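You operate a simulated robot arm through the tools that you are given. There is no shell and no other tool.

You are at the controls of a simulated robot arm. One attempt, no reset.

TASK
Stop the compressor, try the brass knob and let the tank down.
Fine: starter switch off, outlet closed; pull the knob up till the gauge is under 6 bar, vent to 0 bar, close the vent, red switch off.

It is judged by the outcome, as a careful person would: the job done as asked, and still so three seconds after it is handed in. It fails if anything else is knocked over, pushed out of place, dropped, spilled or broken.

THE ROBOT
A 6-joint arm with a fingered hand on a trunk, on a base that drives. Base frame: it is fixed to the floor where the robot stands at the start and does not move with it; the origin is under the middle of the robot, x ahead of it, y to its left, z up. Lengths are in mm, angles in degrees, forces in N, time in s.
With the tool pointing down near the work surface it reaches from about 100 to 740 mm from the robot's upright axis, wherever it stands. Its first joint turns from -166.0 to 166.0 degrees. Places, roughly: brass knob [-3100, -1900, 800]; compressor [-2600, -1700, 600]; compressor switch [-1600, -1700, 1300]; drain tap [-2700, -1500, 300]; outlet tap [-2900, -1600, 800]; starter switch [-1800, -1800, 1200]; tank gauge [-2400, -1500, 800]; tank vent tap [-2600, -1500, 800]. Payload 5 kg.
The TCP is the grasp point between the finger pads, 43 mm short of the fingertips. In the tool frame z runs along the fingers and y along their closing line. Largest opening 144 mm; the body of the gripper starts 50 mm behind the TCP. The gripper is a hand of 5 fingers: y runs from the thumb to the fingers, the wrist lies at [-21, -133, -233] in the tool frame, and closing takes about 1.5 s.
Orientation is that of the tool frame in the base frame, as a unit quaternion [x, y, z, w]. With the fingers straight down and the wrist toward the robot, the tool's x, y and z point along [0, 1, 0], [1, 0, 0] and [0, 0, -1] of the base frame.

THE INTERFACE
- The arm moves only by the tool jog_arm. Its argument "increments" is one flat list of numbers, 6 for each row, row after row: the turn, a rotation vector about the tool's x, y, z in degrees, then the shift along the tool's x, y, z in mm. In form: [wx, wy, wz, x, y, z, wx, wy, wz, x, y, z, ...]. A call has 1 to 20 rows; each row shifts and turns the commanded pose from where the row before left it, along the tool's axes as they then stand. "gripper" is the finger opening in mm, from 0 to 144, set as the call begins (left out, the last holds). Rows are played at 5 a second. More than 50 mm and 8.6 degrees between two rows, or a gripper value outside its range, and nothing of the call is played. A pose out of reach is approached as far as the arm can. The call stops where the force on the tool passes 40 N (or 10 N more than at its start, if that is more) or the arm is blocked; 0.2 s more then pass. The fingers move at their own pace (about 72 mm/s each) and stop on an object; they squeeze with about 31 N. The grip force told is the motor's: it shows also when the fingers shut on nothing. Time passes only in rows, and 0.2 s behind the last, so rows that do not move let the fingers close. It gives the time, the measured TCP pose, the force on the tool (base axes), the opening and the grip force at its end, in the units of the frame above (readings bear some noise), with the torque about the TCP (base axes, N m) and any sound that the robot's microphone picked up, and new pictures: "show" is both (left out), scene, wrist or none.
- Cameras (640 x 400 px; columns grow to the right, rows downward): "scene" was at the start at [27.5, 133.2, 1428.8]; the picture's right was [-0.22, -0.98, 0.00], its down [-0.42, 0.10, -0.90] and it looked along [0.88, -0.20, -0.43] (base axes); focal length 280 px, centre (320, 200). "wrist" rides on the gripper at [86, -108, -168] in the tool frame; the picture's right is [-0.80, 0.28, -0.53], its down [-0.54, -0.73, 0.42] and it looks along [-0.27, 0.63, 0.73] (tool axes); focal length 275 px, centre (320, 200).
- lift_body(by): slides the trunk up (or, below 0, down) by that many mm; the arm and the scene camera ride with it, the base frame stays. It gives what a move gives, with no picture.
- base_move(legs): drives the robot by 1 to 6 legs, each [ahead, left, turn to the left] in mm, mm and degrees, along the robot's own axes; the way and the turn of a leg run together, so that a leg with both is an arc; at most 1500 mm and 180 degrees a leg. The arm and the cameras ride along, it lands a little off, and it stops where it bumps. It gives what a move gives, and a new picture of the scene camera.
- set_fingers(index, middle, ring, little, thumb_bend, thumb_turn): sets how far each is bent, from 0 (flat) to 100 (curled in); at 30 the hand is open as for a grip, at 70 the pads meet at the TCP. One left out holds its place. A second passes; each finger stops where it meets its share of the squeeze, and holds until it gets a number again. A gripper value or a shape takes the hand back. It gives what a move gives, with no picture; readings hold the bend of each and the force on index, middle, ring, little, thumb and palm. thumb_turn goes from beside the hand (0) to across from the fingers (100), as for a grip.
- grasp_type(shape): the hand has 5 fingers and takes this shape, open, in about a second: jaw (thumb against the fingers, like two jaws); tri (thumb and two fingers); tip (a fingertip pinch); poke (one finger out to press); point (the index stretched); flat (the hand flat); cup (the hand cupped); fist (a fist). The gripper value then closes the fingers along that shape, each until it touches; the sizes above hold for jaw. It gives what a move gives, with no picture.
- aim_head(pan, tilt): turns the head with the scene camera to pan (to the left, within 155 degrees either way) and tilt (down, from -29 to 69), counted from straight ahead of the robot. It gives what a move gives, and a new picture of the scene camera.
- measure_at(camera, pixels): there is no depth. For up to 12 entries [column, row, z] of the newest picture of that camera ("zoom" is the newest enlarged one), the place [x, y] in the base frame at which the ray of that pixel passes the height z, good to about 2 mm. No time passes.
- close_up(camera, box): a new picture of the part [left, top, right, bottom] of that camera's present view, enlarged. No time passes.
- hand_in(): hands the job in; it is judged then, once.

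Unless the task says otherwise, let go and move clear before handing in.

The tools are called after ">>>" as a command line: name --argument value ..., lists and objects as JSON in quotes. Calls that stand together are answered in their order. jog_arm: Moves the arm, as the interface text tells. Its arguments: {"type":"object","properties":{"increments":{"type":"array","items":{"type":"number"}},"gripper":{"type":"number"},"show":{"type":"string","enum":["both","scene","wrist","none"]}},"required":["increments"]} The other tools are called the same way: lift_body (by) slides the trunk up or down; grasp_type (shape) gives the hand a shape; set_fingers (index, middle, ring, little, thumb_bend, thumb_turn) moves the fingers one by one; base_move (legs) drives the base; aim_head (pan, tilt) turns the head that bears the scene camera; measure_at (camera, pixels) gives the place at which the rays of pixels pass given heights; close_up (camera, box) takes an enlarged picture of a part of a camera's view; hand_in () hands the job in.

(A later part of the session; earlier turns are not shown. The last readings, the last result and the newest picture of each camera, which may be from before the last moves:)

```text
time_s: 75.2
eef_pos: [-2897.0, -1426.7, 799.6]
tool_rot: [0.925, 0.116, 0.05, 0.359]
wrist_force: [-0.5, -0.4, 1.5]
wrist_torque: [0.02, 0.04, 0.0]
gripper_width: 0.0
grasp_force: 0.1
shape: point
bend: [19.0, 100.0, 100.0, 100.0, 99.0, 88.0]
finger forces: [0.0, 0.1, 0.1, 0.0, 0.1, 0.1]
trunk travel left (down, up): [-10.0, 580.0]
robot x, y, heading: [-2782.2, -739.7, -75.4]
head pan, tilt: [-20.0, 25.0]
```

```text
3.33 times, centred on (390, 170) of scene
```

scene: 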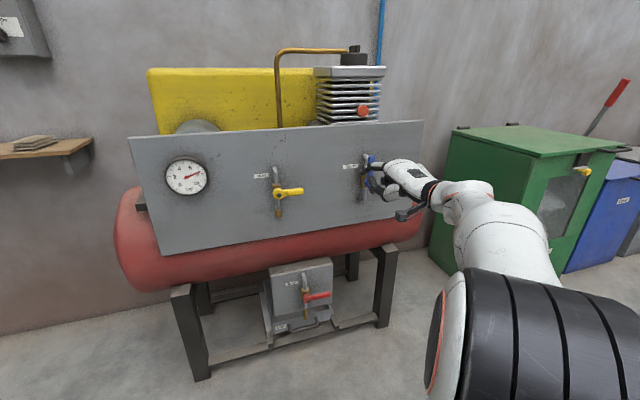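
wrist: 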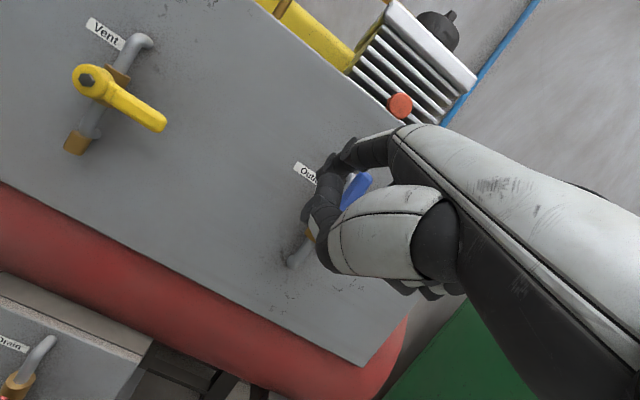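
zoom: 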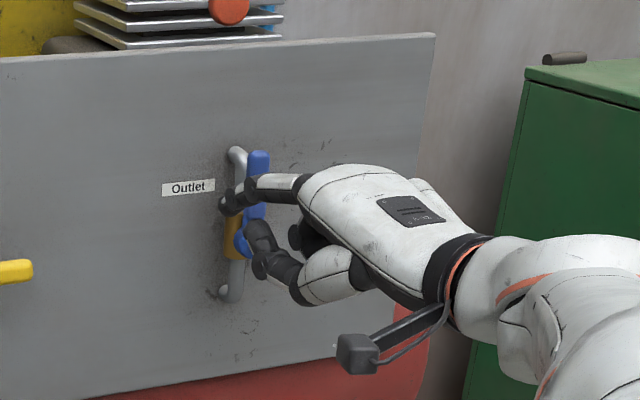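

The index tip (zoom 228,205) is left of the blue lever and still short of it, with the thumb well behind. I go in 54 mm and look again.

>>> jog_arm --increments '[0, 0, 0, 0, 13.3, 12.2, 0, 0, 0, 0, 13.3, 12.2, 0, 0, 0, 0, 13.3, 12.2, 0, 0, 0, 0, 0, 0]'

>>> close_up --camera "scene" --box '[310, 110, 470, 230]'

>>> close_up --camera "wrist" --box '[220, 80, 420, 230]'

```text
time_s: 76.2
eef_pos: [-2883.5, -1479.4, 800.3]
tool_rot: [0.925, 0.115, 0.049, 0.36]
wrist_force: [0.4, -0.2, 1.1]
wrist_torque: [0.02, -0.02, -0.01]
gripper_width: 0.0
grasp_force: 0.3
shape: point
bend: [19.0, 100.0, 100.0, 100.0, 99.0, 88.0]
finger forces: [0.0, 0.0, 0.0, 0.0, 0.1, 0.0]
trunk travel left (down, up): [-10.0, 580.0]
robot x, y, heading: [-2783.2, -743.1, -75.5]
head pan, tilt: [-20.0, 25.0]
```

scene: 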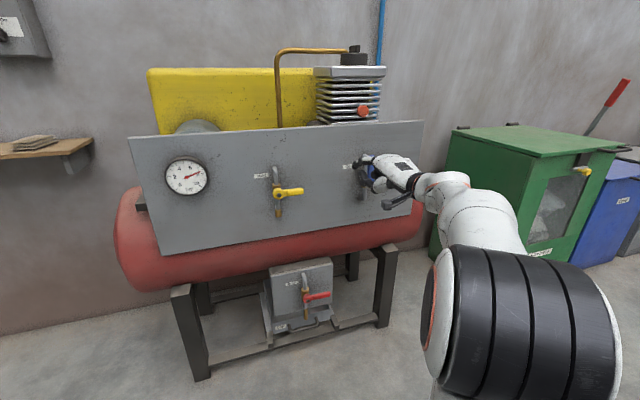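
wrist: 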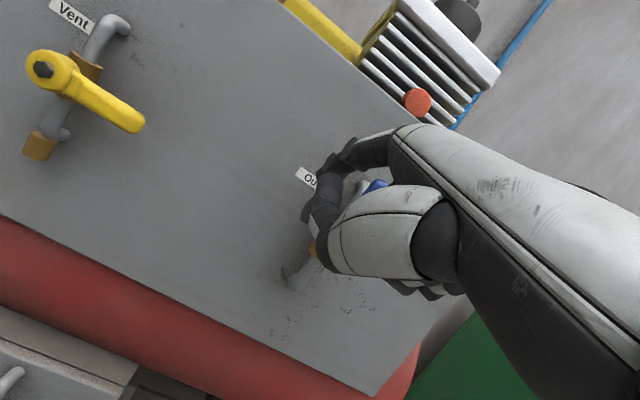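

```text
3.33 times, centred on (390, 170) of scene
```

zoom: 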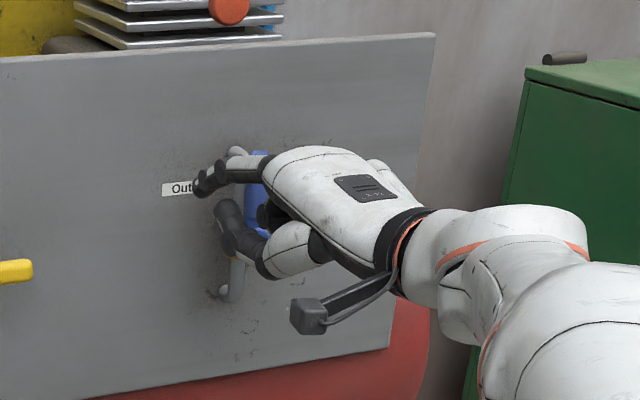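

```text
2.67 times, centred on (320, 155) of wrist
```

zoom: 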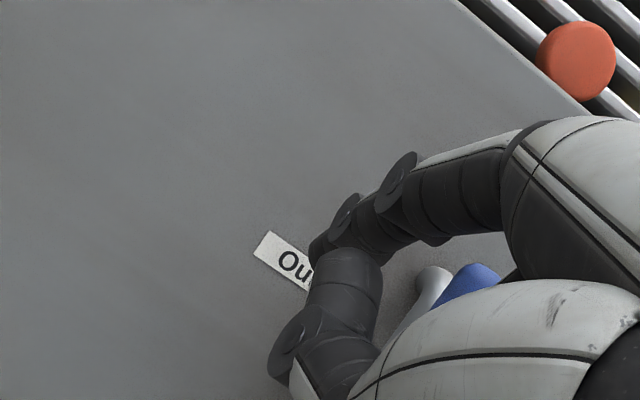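

The tip is about 55 mm left of the lever near its top (zoom 200,185 versus 258,170). I push to the right now.

>>> jog_arm --increments '[0, 0, 0, -10, 0, 0, 0, 0, 0, -10, 0, 0, 0, 0, 0, -10, 0, 0, 0, 0, 0, -10, 0, 0, 0, 0, 0, -8, 0, 0, 0, 0, 0, -8, 0, 0, 0, 0, 0, -8, 0, 0]'

>>> close_up --camera "scene" --box '[310, 110, 470, 230]'

```text
time_s: 77.8
eef_pos: [-2941.1, -1496.1, 798.3]
tool_rot: [0.924, 0.119, 0.051, 0.359]
wrist_force: [24.9, 5.4, -3.6]
wrist_torque: [0.06, 1.29, 2.2]
gripper_width: 0.0
grasp_force: 0.0
shape: point
bend: [19.0, 100.0, 100.0, 100.0, 99.0, 87.0]
finger forces: [24.4, 0.0, 0.0, 0.1, 0.1, 0.0]
trunk travel left (down, up): [-10.0, 580.0]
robot x, y, heading: [-2783.8, -741.0, -75.4]
head pan, tilt: [-20.0, 25.0]
```

scene: 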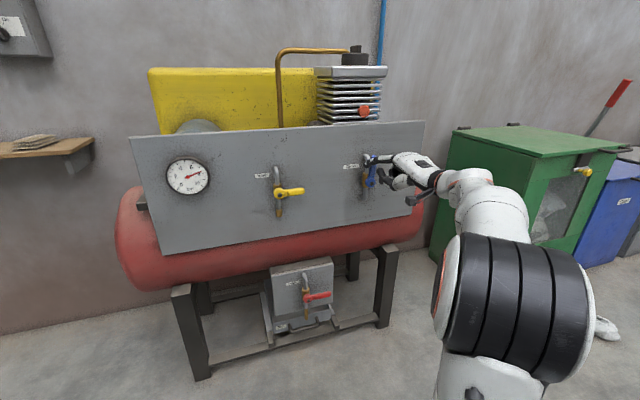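
wrist: 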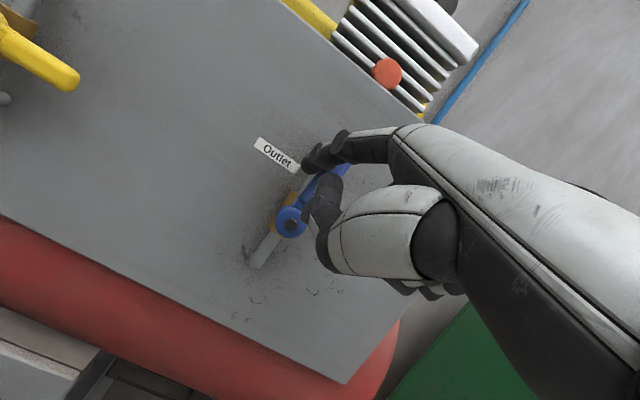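

```text
3.33 times, centred on (390, 170) of scene
```

zoom: 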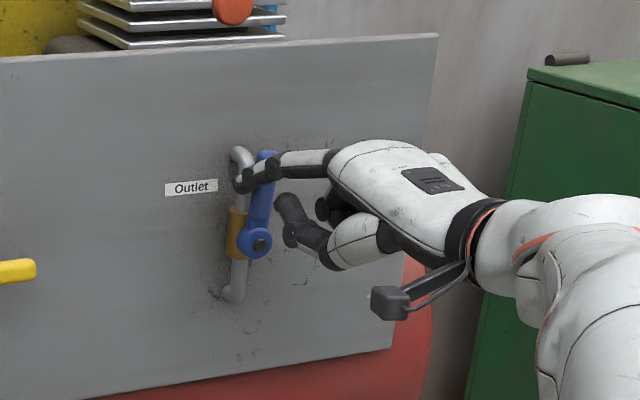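

The lever has started to turn right (top at zoom 268,155 versus pivot 258,240), with 25 N on the finger. I draw out 5 mm to stay clear of the pipe and keep pushing right along the arc.

>>> jog_arm --increments '[0, 0, 0, 0, -3.7, -3.4, 0, 0, 0, -6, 0, 0, 0, 0, 0, -6, 0, 0, 0, 0, 0, -6, 0, 0, 0, 0, 0, -6, 0, 0]'

>>> close_up --camera "scene" --box '[310, 110, 470, 230]'

```text
time_s: 79.0
eef_pos: [-2970.5, -1496.3, 798.1]
tool_rot: [0.925, 0.116, 0.049, 0.359]
wrist_force: [1.1, 0.0, 0.3]
wrist_torque: [-0.05, 0.05, 0.04]
gripper_width: 0.2
grasp_force: 0.1
shape: point
bend: [19.0, 100.0, 100.0, 100.0, 99.0, 87.0]
finger forces: [0.7, 0.0, 0.0, 0.1, 0.0, 0.1]
trunk travel left (down, up): [-10.0, 580.0]
robot x, y, heading: [-2784.6, -736.6, -75.7]
head pan, tilt: [-20.0, 25.0]
```

scene: 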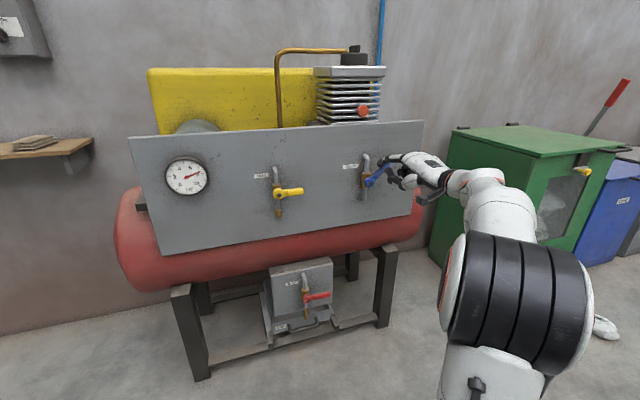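
wrist: 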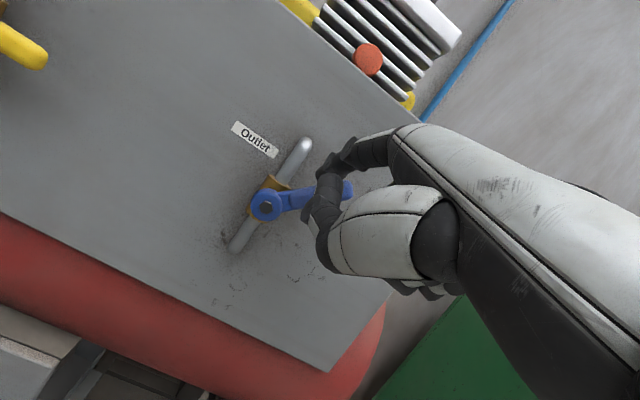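

```text
3.33 times, centred on (390, 170) of scene
```

zoom: 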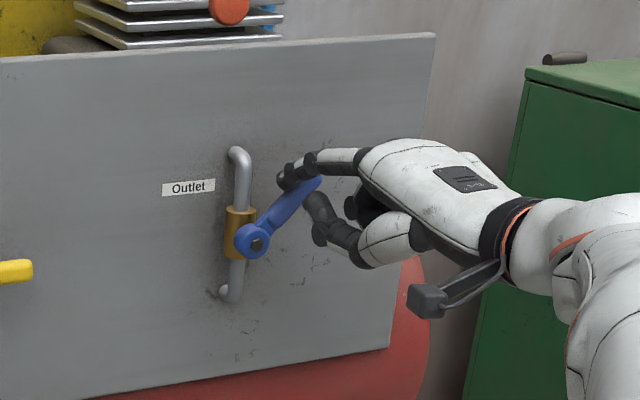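

The lever is about halfway (pointing to zoom 318,182). I continue right and downward to bring it horizontal.

>>> jog_arm --increments '[0, 0, 0, -6, -4, 4.4, 0, 0, 0, -6, -4.1, 4.4, 0, 0, 0, -6, -4.7, 5.2, 0, 0, 0, -5, -4.8, 5.1, 0, 0, 0, -4, -4, 4.4, 0, 0, 0, -3, -4.1, 4.4, 0, 0, 0, -3, -5.4, 5.9]'

>>> close_up --camera "scene" --box '[310, 110, 470, 230]'

```text
time_s: 80.6
eef_pos: [-3000.2, -1504.9, 754.3]
tool_rot: [0.924, 0.116, 0.05, 0.361]
wrist_force: [1.4, 3.2, 5.5]
wrist_torque: [-0.46, -0.14, 0.2]
gripper_width: 0.0
grasp_force: 0.0
shape: point
bend: [18.0, 100.0, 100.0, 100.0, 99.0, 87.0]
finger forces: [4.7, 0.1, 0.1, 0.0, 0.1, 0.1]
trunk travel left (down, up): [-10.0, 580.0]
robot x, y, heading: [-2784.3, -738.2, -75.6]
head pan, tilt: [-20.0, 25.0]
```

scene: 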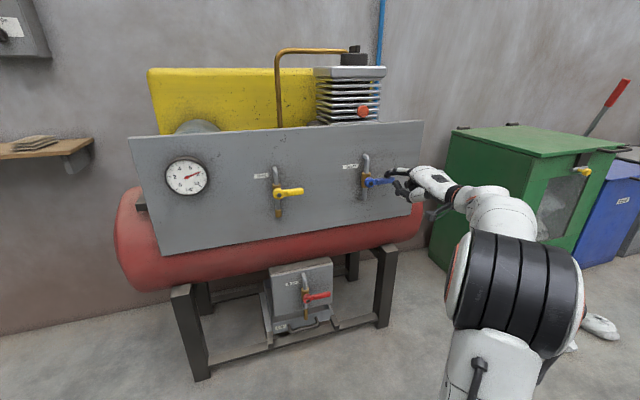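
wrist: 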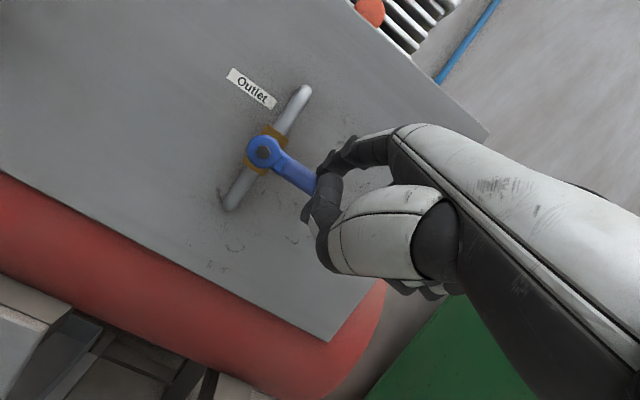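

```text
3.33 times, centred on (390, 170) of scene
```

zoom: 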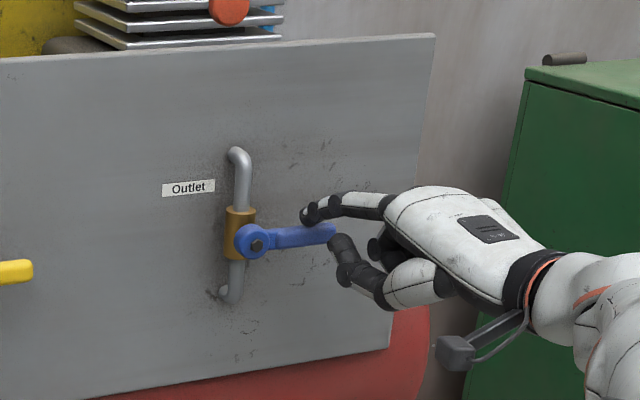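

The lever is now almost horizontal, like the vent's. I press down a little more until it meets its stop.

>>> jog_arm --increments '[0, 0, 0, 0, -3.4, 3.7, 0, 0, 0, 0, -3.4, 3.7, 0, 0, 0, 0, -3.4, 3.7]'

>>> close_up --camera "scene" --box '[230, 110, 470, 260]'

```text
time_s: 81.4
eef_pos: [-3001.3, -1504.3, 740.4]
tool_rot: [0.924, 0.116, 0.05, 0.361]
wrist_force: [-2.5, 8.4, 14.8]
wrist_torque: [-1.74, -0.79, 0.19]
gripper_width: 0.0
grasp_force: 0.1
shape: point
bend: [14.0, 100.0, 100.0, 100.0, 99.0, 87.0]
finger forces: [15.9, 0.0, 0.0, 0.0, 0.0, 0.0]
trunk travel left (down, up): [-10.0, 580.0]
robot x, y, heading: [-2781.4, -740.3, -75.5]
head pan, tilt: [-20.0, 25.0]
```

scene: 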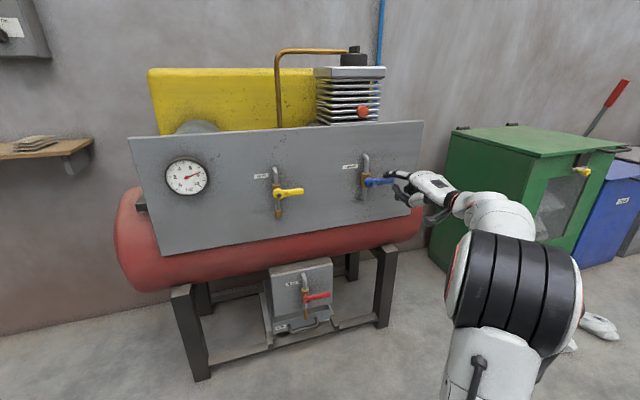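
wrist: 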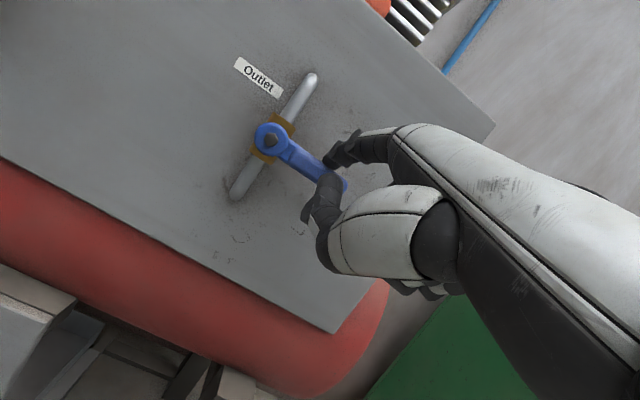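

```text
2.67 times, centred on (350, 185) of scene
```

zoom: 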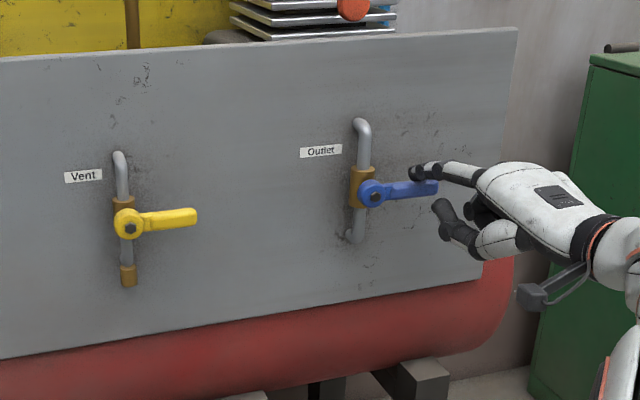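

The outlet lever is now parallel to the closed vent lever with 15 N against its stop, so it is closed. I lift off and back out, then raise the trunk to look behind the panel for the brass knob.

>>> jog_arm --increments '[0, 0, 0, 0, 16, -17, 0, 0, 0, 0, 16, -17, 0, 0, 0, 0, -29, -27, 0, 0, 0, 0, -29, -27, 0, 0, 0, 0, -29, -27, 0, 0, 0, 0, -29, -27]' --show "none"

>>> lift_body --by 560

>>> aim_head --pan -15 --tilt 40

>>> close_up --camera "scene" --box '[240, 60, 460, 200]'

```text
time_s: 82.8
eef_pos: [-3042.3, -1352.3, 783.7]
tool_rot: [0.924, 0.116, 0.051, 0.36]
wrist_force: [0.1, -0.5, -0.4]
wrist_torque: [-0.01, -0.02, 0.01]
gripper_width: 0.1
grasp_force: 0.0
shape: point
bend: [19.0, 100.0, 100.0, 100.0, 99.0, 87.0]
finger forces: [0.1, 0.1, 0.0, 0.0, 0.1, 0.0]
trunk travel left (down, up): [-10.0, 580.0]
robot x, y, heading: [-2781.1, -736.1, -75.4]
head pan, tilt: [-20.0, 25.0]
```

```text
refused: 560 is not a number from -400 to 400
```

```text
time_s: 83.6
eef_pos: [-3041.8, -1352.1, 784.9]
tool_rot: [0.925, 0.116, 0.05, 0.359]
wrist_force: [-0.9, 0.1, 0.4]
wrist_torque: [0.02, -0.01, -0.02]
gripper_width: 0.1
grasp_force: 0.0
shape: point
bend: [19.0, 100.0, 100.0, 100.0, 99.0, 87.0]
finger forces: [0.0, 0.0, 0.1, 0.1, 0.0, 0.0]
trunk travel left (down, up): [-10.0, 580.0]
robot x, y, heading: [-2783.4, -743.2, -75.4]
head pan, tilt: [-15.0, 40.0]
```

scene: 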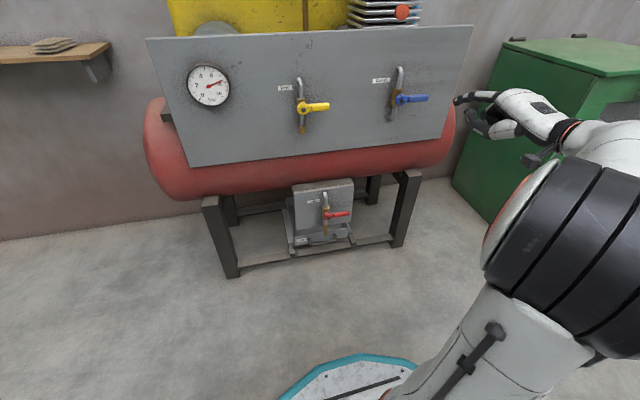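

```text
2.86 times, centred on (350, 130) of scene
```

zoom: 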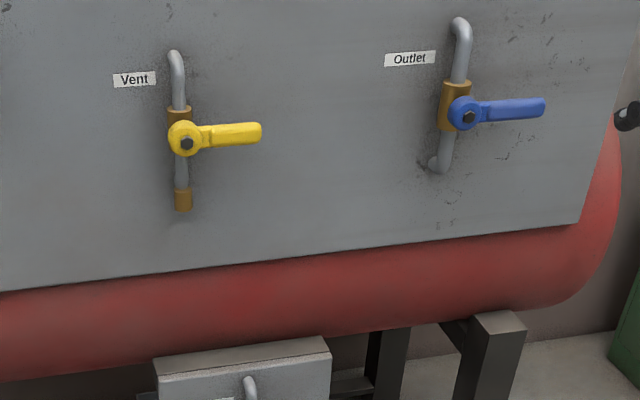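

The outlet is closed and stays so. I raise the trunk in two lifts to look down behind the panel.

>>> lift_body --by 390

>>> lift_body --by 180

>>> aim_head --pan -12 --tilt 42

>>> close_up --camera "scene" --box '[250, 40, 490, 190]'

```text
time_s: 87.4
eef_pos: [-3041.4, -1351.3, 1174.5]
tool_rot: [0.925, 0.115, 0.049, 0.359]
wrist_force: [-0.1, -0.2, -0.5]
wrist_torque: [0.03, 0.02, -0.01]
gripper_width: 0.0
grasp_force: 0.0
shape: point
bend: [19.0, 100.0, 100.0, 100.0, 99.0, 87.0]
finger forces: [0.0, 0.0, 0.0, 0.0, 0.0, 0.0]
trunk travel left (down, up): [-400.0, 190.0]
robot x, y, heading: [-2783.4, -738.2, -75.5]
head pan, tilt: [-15.0, 40.0]
```

```text
time_s: 89.4
eef_pos: [-3041.0, -1350.5, 1354.8]
tool_rot: [0.925, 0.116, 0.049, 0.359]
wrist_force: [-1.2, -0.6, -0.6]
wrist_torque: [0.01, -0.03, -0.01]
gripper_width: 0.1
grasp_force: 0.1
shape: point
bend: [19.0, 100.0, 100.0, 100.0, 99.0, 87.0]
finger forces: [0.0, 0.0, 0.0, 0.0, 0.0, 0.0]
trunk travel left (down, up): [-580.0, 10.0]
robot x, y, heading: [-2781.4, -740.2, -75.5]
head pan, tilt: [-15.0, 40.0]
```

```text
time_s: 90.0
eef_pos: [-3040.8, -1350.7, 1354.6]
tool_rot: [0.925, 0.116, 0.05, 0.359]
wrist_force: [1.2, 0.0, 0.5]
wrist_torque: [0.0, 0.02, -0.04]
gripper_width: 0.0
grasp_force: 0.0
shape: point
bend: [19.0, 100.0, 100.0, 100.0, 99.0, 87.0]
finger forces: [0.0, 0.0, 0.0, 0.0, 0.0, 0.0]
trunk travel left (down, up): [-580.0, 10.0]
robot x, y, heading: [-2781.2, -736.7, -75.6]
head pan, tilt: [-12.0, 42.0]
```

scene: 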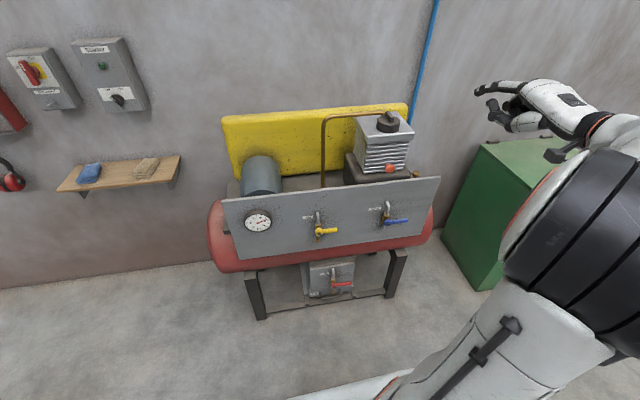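

```text
2.67 times, centred on (370, 115) of scene
```

zoom: 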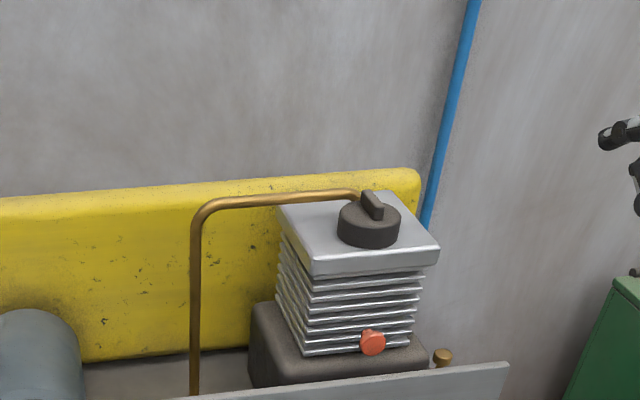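

The brass knob shows at zoom (442,356), right of the cylinder block behind the panel's right end. I measure its ray, then shift the base right for a second view.

>>> measure_at --camera "scene" --pixels '[[415.7, 173.4, 750], [415.7, 173.4, 800], [415.7, 173.4, 850], [415.7, 173.4, 900], [440, 177, 957], [420, 205, 957]]'

>>> base_move --legs '[[0, -300, 0]]'

>>> aim_head --pan -5 --tilt 45

>>> close_up --camera "scene" --box '[210, 90, 370, 190]'

```text
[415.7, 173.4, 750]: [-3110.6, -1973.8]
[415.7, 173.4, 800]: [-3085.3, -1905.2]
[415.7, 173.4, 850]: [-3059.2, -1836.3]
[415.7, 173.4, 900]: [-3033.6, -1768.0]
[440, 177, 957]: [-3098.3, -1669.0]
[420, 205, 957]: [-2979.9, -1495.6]
```

```text
time_s: 92.0
eef_pos: [-3334.0, -1425.7, 1354.6]
tool_rot: [0.925, 0.116, 0.05, 0.358]
wrist_force: [0.5, -0.4, 0.3]
wrist_torque: [0.0, -0.06, 0.04]
gripper_width: 0.0
grasp_force: 0.0
shape: point
bend: [19.0, 100.0, 100.0, 100.0, 99.0, 87.0]
finger forces: [0.1, 0.0, 0.0, 0.0, 0.0, 0.0]
trunk travel left (down, up): [-580.0, 10.0]
robot x, y, heading: [-3073.8, -815.0, -75.6]
head pan, tilt: [-12.0, 42.0]
```

scene: 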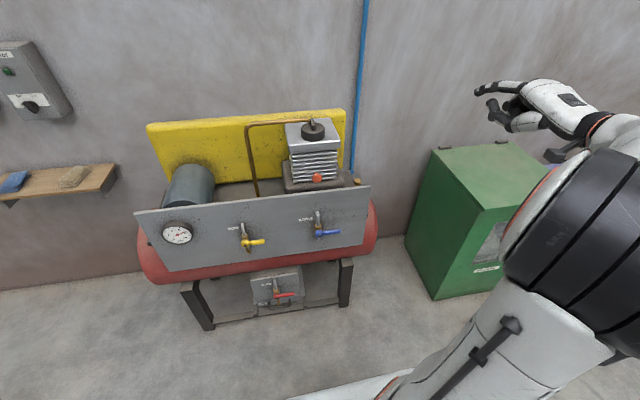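

```text
time_s: 92.7
eef_pos: [-3332.9, -1427.2, 1354.5]
tool_rot: [0.925, 0.115, 0.049, 0.36]
wrist_force: [0.3, -0.9, -0.6]
wrist_torque: [0.02, -0.01, 0.01]
gripper_width: 0.0
grasp_force: 0.1
shape: point
bend: [19.0, 100.0, 100.0, 100.0, 99.0, 87.0]
finger forces: [0.0, 0.1, 0.1, 0.0, 0.0, 0.0]
trunk travel left (down, up): [-580.0, 10.0]
robot x, y, heading: [-3078.4, -812.9, -75.8]
head pan, tilt: [-5.0, 45.0]
```

scene: 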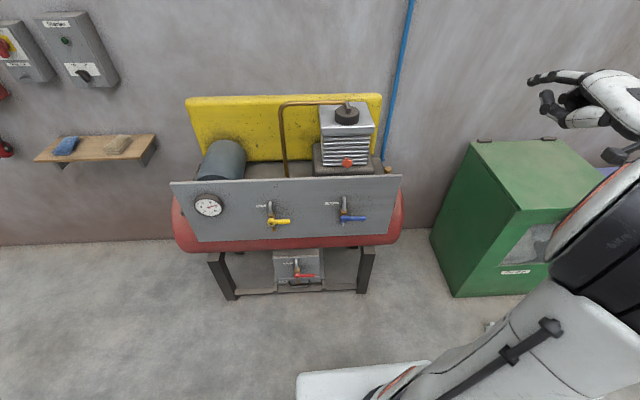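

```text
4.00 times, centred on (290, 140) of scene
```

zoom: 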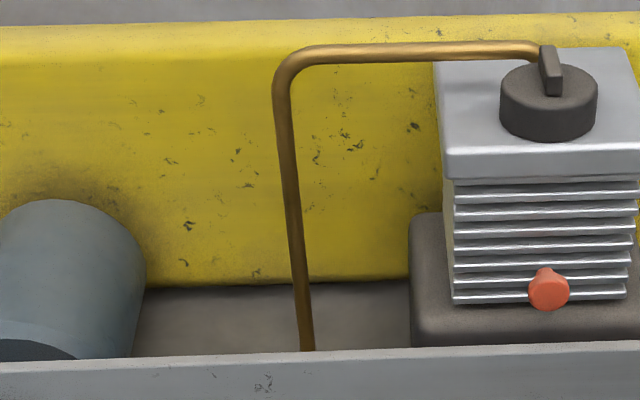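

>>> close_up --camera "scene" --box '[310, 90, 470, 250]'

>>> close_up --camera "scene" --box '[355, 140, 435, 200]'

```text
2.50 times, centred on (390, 170) of scene
```

zoom: 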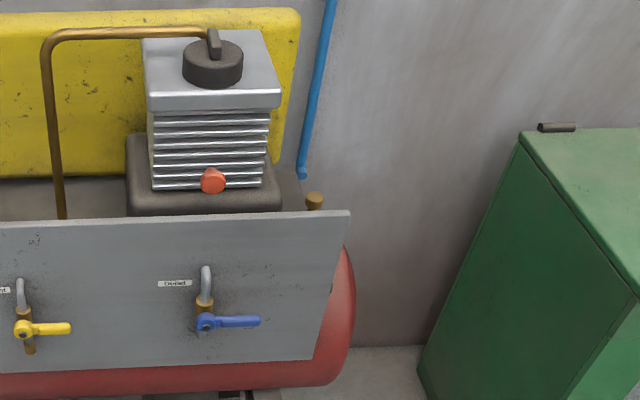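

```text
6.67 times, centred on (395, 170) of scene
```

zoom: 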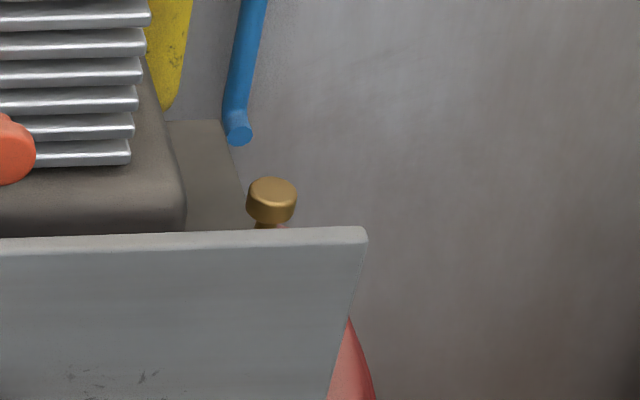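

The knob's mushroom head is at zoom (272,193), behind the panel near its right corner. I measure it from this viewpoint.

>>> measure_at --camera "scene" --pixels '[[387.8, 168.5, 750], [387.8, 168.5, 800], [387.8, 168.5, 850], [387.8, 168.5, 900], [401, 174.5, 957], [401, 174.5, 940], [383, 165, 900], [374, 152, 900]]'

>>> close_up --camera "wrist" --box '[0, 0, 640, 400]'

```text
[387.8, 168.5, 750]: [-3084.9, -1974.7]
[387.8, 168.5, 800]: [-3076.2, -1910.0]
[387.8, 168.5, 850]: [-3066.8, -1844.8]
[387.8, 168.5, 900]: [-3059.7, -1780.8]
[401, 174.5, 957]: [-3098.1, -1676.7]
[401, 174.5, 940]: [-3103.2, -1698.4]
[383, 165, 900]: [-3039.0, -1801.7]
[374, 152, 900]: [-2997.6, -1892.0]
```

```text
1.00 times, centred on (320, 200) of wrist (not enlarged: the box is as wide or as high as the picture)
```

zoom: 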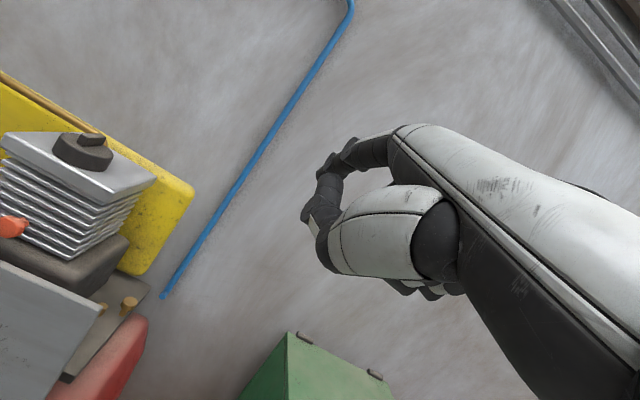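

Both views agree on the knob near (-3072,-1872,828), about 200 mm behind the panel. Before choosing an approach I measure the wall's foot, the cabinet and the panel corner for clearance.

>>> measure_at --camera "scene" --pixels '[[60, 245, 0], [150, 239, 0], [420, 228, 0], [456, 296, 0], [432, 238, 0], [519, 211, 850], [519, 211, 900], [519, 211, 950], [472, 141, 850], [472, 141, 900], [472, 141, 950], [384, 160, 900]]'

>>> aim_head --pan -20 --tilt 66

```text
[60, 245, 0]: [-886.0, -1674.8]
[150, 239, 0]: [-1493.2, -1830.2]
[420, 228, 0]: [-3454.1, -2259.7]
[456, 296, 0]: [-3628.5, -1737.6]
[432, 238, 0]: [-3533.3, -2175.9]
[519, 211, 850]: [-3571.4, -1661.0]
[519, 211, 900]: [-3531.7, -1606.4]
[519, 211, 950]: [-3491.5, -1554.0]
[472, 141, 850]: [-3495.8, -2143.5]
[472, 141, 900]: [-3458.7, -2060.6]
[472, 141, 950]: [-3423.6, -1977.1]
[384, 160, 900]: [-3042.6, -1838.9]
```

```text
time_s: 93.6
eef_pos: [-3334.0, -1425.3, 1354.6]
tool_rot: [0.925, 0.116, 0.05, 0.359]
wrist_force: [-0.3, -0.8, 0.4]
wrist_torque: [0.0, -0.02, 0.0]
gripper_width: 0.0
grasp_force: 0.0
shape: point
bend: [19.0, 100.0, 100.0, 100.0, 99.0, 87.0]
finger forces: [0.1, 0.0, 0.1, 0.0, 0.0, 0.0]
trunk travel left (down, up): [-580.0, 10.0]
robot x, y, heading: [-3071.7, -814.7, -75.6]
head pan, tilt: [-20.0, 66.0]
```

scene: 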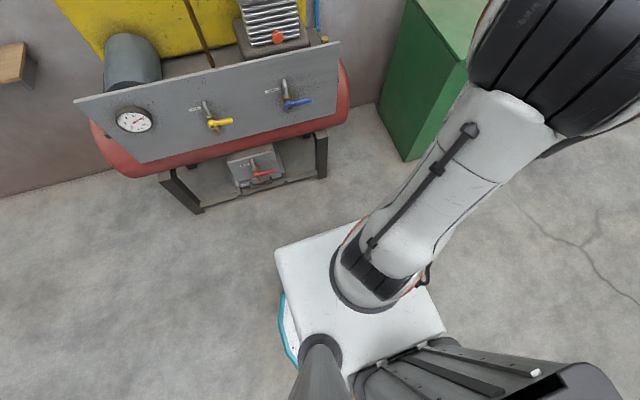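

The wall is slanted like the panel and lies about 300 mm behind the knob, so a straight-down grip with the wrist toward the robot has room. I check the base's front edge against the tank before moving closer.

>>> measure_at --camera "scene" --pixels '[[275, 245, 300], [275, 245, 200], [360, 221, 300], [360, 221, 200], [445, 330, 300], [282, 310, 50], [348, 95, 600], [338, 100, 600], [318, 178, 0], [330, 42, 957]]'

>>> jog_arm --increments '[0, 0, 0, 0, 0, 0]' --show "wrist"

```text
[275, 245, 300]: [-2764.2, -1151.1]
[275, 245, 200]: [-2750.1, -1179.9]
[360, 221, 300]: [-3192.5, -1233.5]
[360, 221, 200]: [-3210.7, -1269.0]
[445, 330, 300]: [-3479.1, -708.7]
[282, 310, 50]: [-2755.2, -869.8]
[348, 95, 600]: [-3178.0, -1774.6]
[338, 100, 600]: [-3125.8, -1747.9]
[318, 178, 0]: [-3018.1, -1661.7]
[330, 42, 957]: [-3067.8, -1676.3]
```

```text
time_s: 94.0
eef_pos: [-3332.3, -1426.9, 1354.2]
tool_rot: [0.925, 0.114, 0.049, 0.36]
wrist_force: [0.2, 0.0, 0.3]
wrist_torque: [-0.01, 0.02, 0.04]
gripper_width: 0.0
grasp_force: 0.0
shape: point
bend: [19.0, 100.0, 100.0, 100.0, 99.0, 87.0]
finger forces: [0.0, 0.0, 0.0, 0.1, 0.1, 0.0]
trunk travel left (down, up): [-580.0, 10.0]
robot x, y, heading: [-3071.3, -811.8, -75.6]
head pan, tilt: [-20.0, 66.0]
```

wrist: 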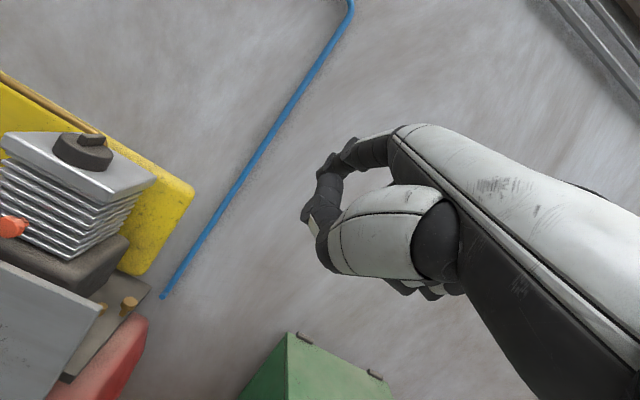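

The knob is about 700 mm ahead of where the base can safely stand, within the 740 mm reach. I turn the hand straight down up high, bring it toward the middle, and then drive closer.

>>> jog_arm --increments '[8.5, 0, 0, 0, 0, 0, 8.5, 0, 0, 0, 0, 0, 8.5, 0, 0, 0, 0, 0, 8.5, 0, 0, 0, 0, 0, 8.5, 0, 0, 0, 0, 0, 0, 0, 0, 46, 0, 0, 0, 0, 0, 46, 0, 0, 0, 0, 0, 46, 0, 0, 0, 0, 0, 46, 0, 0, 0, 0, 0, 46, 0, 0]' --show "none"

>>> aim_head --pan -10 --tilt 50

```text
time_s: 96.2
eef_pos: [-3109.9, -1367.9, 1356.6]
tool_rot: [0.992, 0.126, 0.004, -0.001]
wrist_force: [0.0, 0.4, -0.1]
wrist_torque: [-0.02, 0.03, 0.0]
gripper_width: 0.0
grasp_force: 0.0
shape: point
bend: [19.0, 100.0, 100.0, 100.0, 99.0, 87.0]
finger forces: [0.1, 0.0, 0.0, 0.0, 0.1, 0.0]
trunk travel left (down, up): [-580.0, 10.0]
robot x, y, heading: [-3069.8, -816.3, -75.7]
head pan, tilt: [-20.0, 66.0]
```

```text
time_s: 97.0
eef_pos: [-3111.3, -1368.2, 1357.1]
tool_rot: [0.992, 0.126, 0.003, -0.001]
wrist_force: [0.5, -0.2, -0.3]
wrist_torque: [0.0, -0.03, -0.01]
gripper_width: 0.1
grasp_force: 0.1
shape: point
bend: [19.0, 100.0, 100.0, 100.0, 99.0, 87.0]
finger forces: [0.0, 0.0, 0.0, 0.0, 0.1, 0.0]
trunk travel left (down, up): [-580.0, 10.0]
robot x, y, heading: [-3070.9, -814.0, -75.8]
head pan, tilt: [-10.0, 50.0]
```

scene: 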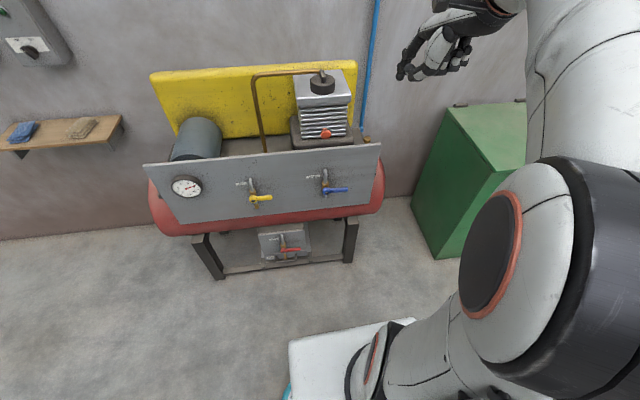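

The hand points straight down at 525 ahead, 176 right. I drive 330 ahead and 90 right, then look down with both cameras.

>>> base_move --legs '[[330, -90, 0]]'

>>> grasp_type --shape "tri"

>>> jog_arm --increments '[0, 0, 0, 0, 30, 0, 0, 0, 0, 0, 30, 0, 0, 0, 0, 0, 30, 0]'

```text
time_s: 99.2
eef_pos: [-3117.6, -1711.0, 1356.1]
tool_rot: [0.992, 0.124, 0.004, 0.0]
wrist_force: [-0.4, -0.4, -0.3]
wrist_torque: [0.01, -0.02, -0.01]
gripper_width: 0.0
grasp_force: 0.2
shape: point
bend: [19.0, 100.0, 100.0, 100.0, 99.0, 87.0]
finger forces: [0.0, 0.1, 0.0, 0.0, 0.0, 0.0]
trunk travel left (down, up): [-580.0, 10.0]
robot x, y, heading: [-3078.4, -1158.2, -75.6]
head pan, tilt: [-10.0, 50.0]
```

scene: 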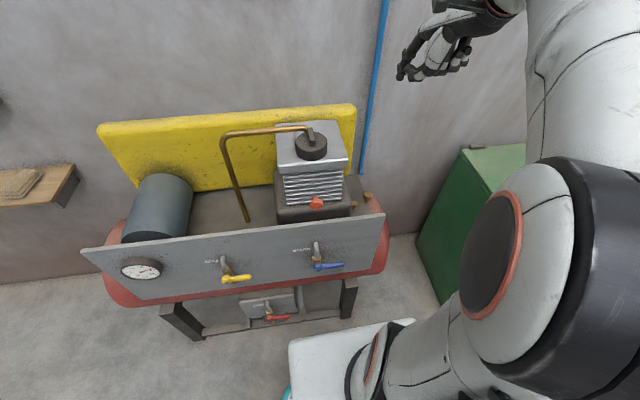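

```text
time_s: 100.1
eef_pos: [-3116.9, -1709.9, 1356.4]
tool_rot: [0.992, 0.123, 0.005, 0.0]
wrist_force: [-0.3, -0.1, -0.5]
wrist_torque: [-0.01, 0.03, 0.02]
gripper_width: 143.7
grasp_force: 0.1
shape: tri
bend: [30.0, 30.0, 99.0, 99.0, 30.0, 97.0]
finger forces: [0.1, 0.0, 0.0, 0.2, 0.0, 0.0]
trunk travel left (down, up): [-580.0, 10.0]
robot x, y, heading: [-3080.2, -1154.0, -75.7]
head pan, tilt: [-10.0, 50.0]
```

```text
time_s: 100.9
eef_pos: [-3095.6, -1800.2, 1356.9]
tool_rot: [0.992, 0.124, 0.005, -0.001]
wrist_force: [-0.4, 0.0, -0.2]
wrist_torque: [0.01, 0.01, -0.02]
gripper_width: 143.7
grasp_force: 0.0
shape: tri
bend: [30.0, 30.0, 99.0, 99.0, 30.0, 97.0]
finger forces: [0.0, 0.0, 0.0, 0.1, 0.0, 0.0]
trunk travel left (down, up): [-580.0, 10.0]
robot x, y, heading: [-3081.3, -1157.7, -75.8]
head pan, tilt: [-10.0, 50.0]
```

scene: 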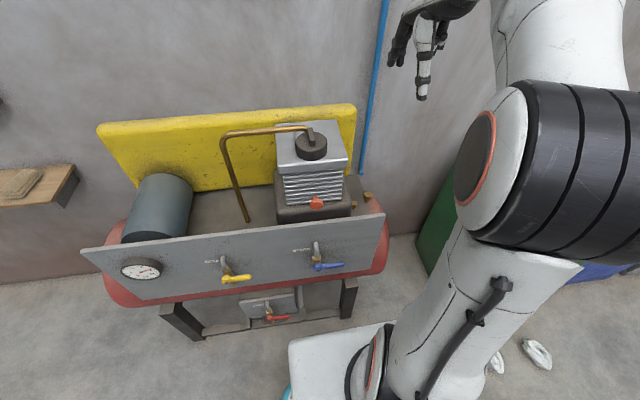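
wrist: 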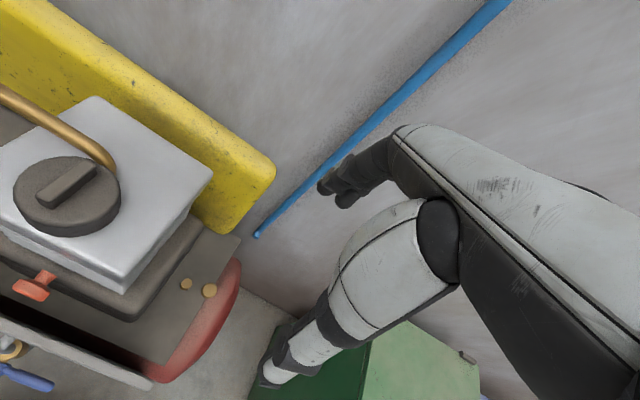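

Two small brass things are visible: wrist (209,290) and (187,284), scene (367,196) and (352,203). I zoom in to tell the knob from the other fitting.

>>> close_up --camera "scene" --box '[320, 170, 400, 230]'

>>> close_up --camera "wrist" --box '[140, 240, 260, 330]'

>>> measure_at --camera "scene" --pixels '[[367.5, 195, 800], [367.5, 195, 830], [367.5, 195, 850], [352, 203, 760], [352, 203, 800], [352, 203, 850]]'

>>> measure_at --camera "wrist" --pixels '[[209.5, 290, 800], [209.5, 290, 830], [209.5, 290, 850], [187, 284, 760], [187, 284, 800], [187, 284, 850]]'

```text
6.67 times, centred on (360, 200) of scene
```

zoom: 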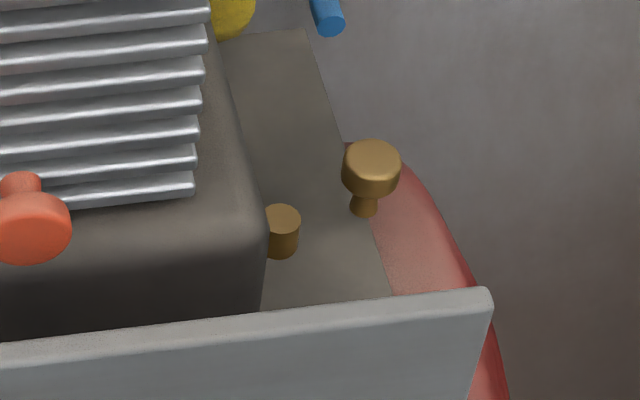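

```text
4.44 times, centred on (200, 285) of wrist
```

zoom: 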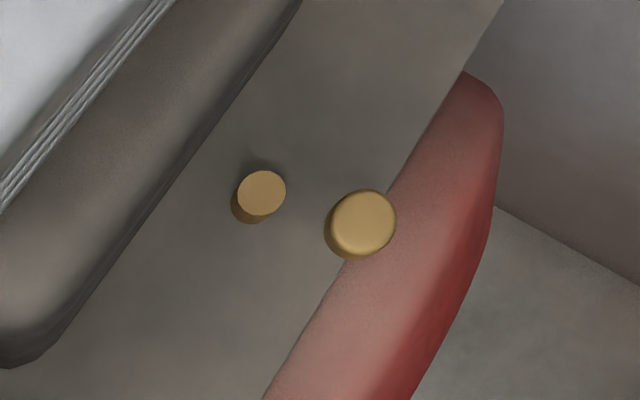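

```text
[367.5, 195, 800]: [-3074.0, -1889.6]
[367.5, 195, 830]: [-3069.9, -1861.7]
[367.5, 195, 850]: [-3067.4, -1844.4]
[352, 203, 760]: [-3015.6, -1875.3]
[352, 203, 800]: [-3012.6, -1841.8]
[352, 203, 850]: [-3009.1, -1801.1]
```

```text
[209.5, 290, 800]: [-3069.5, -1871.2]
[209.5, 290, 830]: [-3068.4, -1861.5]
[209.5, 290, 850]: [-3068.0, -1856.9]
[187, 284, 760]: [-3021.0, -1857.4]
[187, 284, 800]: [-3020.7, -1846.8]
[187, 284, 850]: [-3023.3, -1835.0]
```

The mushroom-headed knob on a stem is the right one: (-3069,-1862), head top near z=830, 54 mm right of the fixed plug. I move above it, set the fingers to 80 mm and descend to about z=960.

>>> jog_arm --increments '[0, 0, 0, 5, 33, 0, 0, 0, 0, 5, 33, 0, 0, 0, 0, 0, 0, 45, 0, 0, 0, 0, 0, 45, 0, 0, 0, 0, 0, 45, 0, 0, 0, 0, 0, 45, 0, 0, 0, 0, 0, 45, 0, 0, 0, 0, 0, 45, 0, 0, 0, 0, 0, 45, 0, 0, 0, 0, 0, 45, 0, 0, 0, 0, 0, 37]' --gripper 80

```text
time_s: 103.3
eef_pos: [-3066.0, -1860.2, 959.4]
tool_rot: [0.992, 0.124, 0.003, 0.001]
wrist_force: [0.0, -0.4, 0.7]
wrist_torque: [0.06, 0.03, 0.01]
gripper_width: 80.1
grasp_force: 0.1
shape: tri
bend: [74.0, 43.0, 99.0, 99.0, 67.0, 100.0]
finger forces: [0.0, 0.0, 0.0, 0.0, 0.0, 0.1]
trunk travel left (down, up): [-580.0, 10.0]
robot x, y, heading: [-3076.6, -1158.3, -76.0]
head pan, tilt: [-10.0, 50.0]
```

scene: 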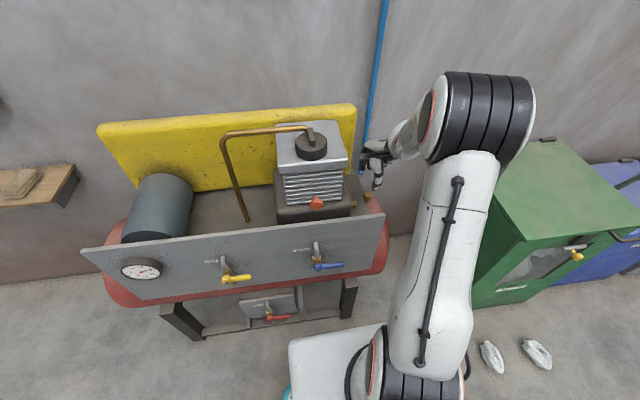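
wrist: 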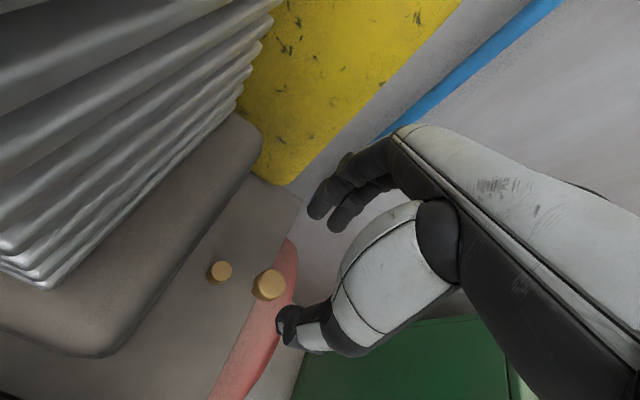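

The fingers are above the knob (wrist 268,285); the bend readings look uneven, so I look closely at the fingers.

>>> close_up --camera "wrist" --box '[200, 140, 420, 380]'

>>> close_up --camera "scene" --box '[320, 120, 440, 220]'

>>> measure_at --camera "wrist" --pixels '[[268, 285, 820], [268, 285, 830], [221, 271, 790]]'

```text
1.67 times, centred on (310, 260) of wrist
```

zoom: 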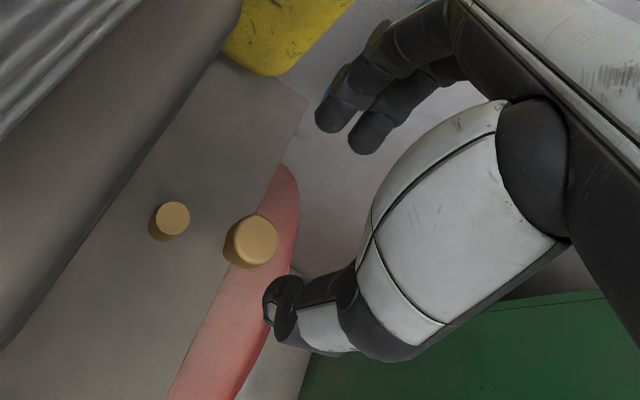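

```text
4.00 times, centred on (380, 170) of scene
```

zoom: 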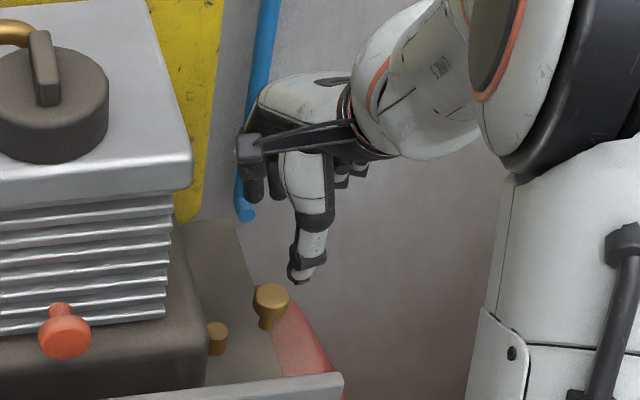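

```text
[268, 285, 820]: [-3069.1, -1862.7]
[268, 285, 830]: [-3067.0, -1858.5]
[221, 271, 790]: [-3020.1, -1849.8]
```

The knob lies right under the TCP (measured -3068,-1860). I descend 112 mm with the fingers straddling it.

>>> jog_arm --increments '[0, 0, 0, 0, 0, 30, 0, 0, 0, 0, 0, 30, 0, 0, 0, 0, 0, 25, 0, 0, 0, 0, 0, 15, 0, 0, 0, 0, 0, 12]'

>>> close_up --camera "wrist" --box '[200, 140, 420, 380]'

>>> close_up --camera "scene" --box '[320, 140, 440, 230]'

```text
time_s: 104.5
eef_pos: [-3066.0, -1859.3, 846.9]
tool_rot: [0.992, 0.124, 0.004, -0.001]
wrist_force: [-0.5, -0.9, 0.3]
wrist_torque: [0.02, -0.02, 0.02]
gripper_width: 80.3
grasp_force: 0.1
shape: tri
bend: [74.0, 43.0, 99.0, 99.0, 67.0, 100.0]
finger forces: [0.0, 0.0, 0.0, 0.0, 0.0, 0.0]
trunk travel left (down, up): [-580.0, 10.0]
robot x, y, heading: [-3078.9, -1157.5, -75.7]
head pan, tilt: [-10.0, 50.0]
```

scene: 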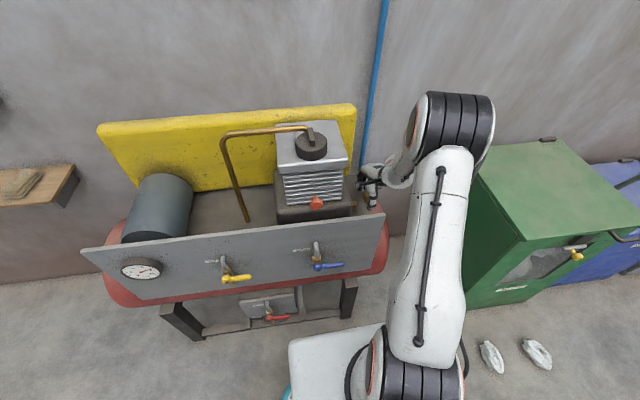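
wrist: 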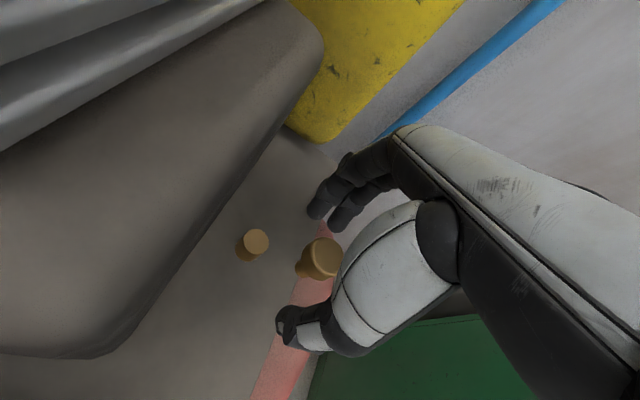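

```text
1.67 times, centred on (310, 260) of wrist
```

zoom: 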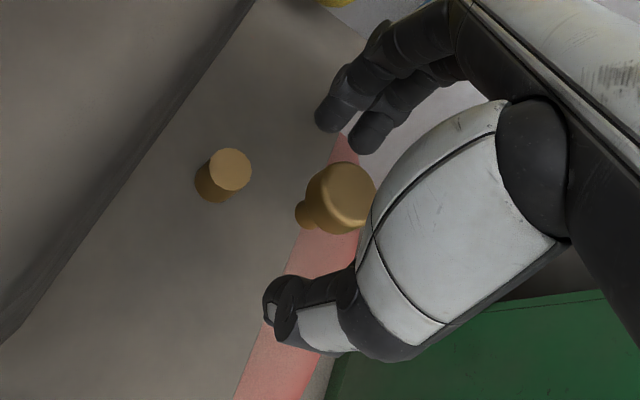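

```text
4.44 times, centred on (380, 185) of scene
```

zoom: 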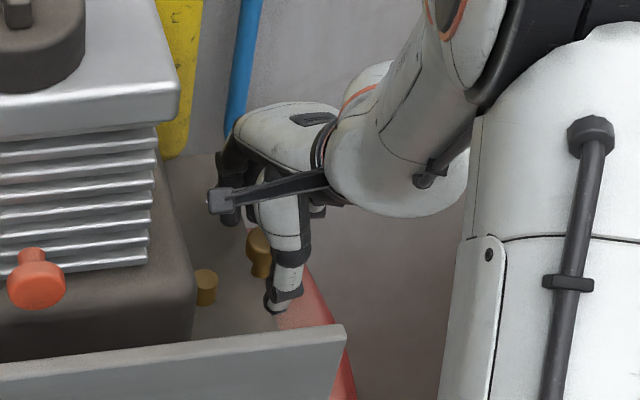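

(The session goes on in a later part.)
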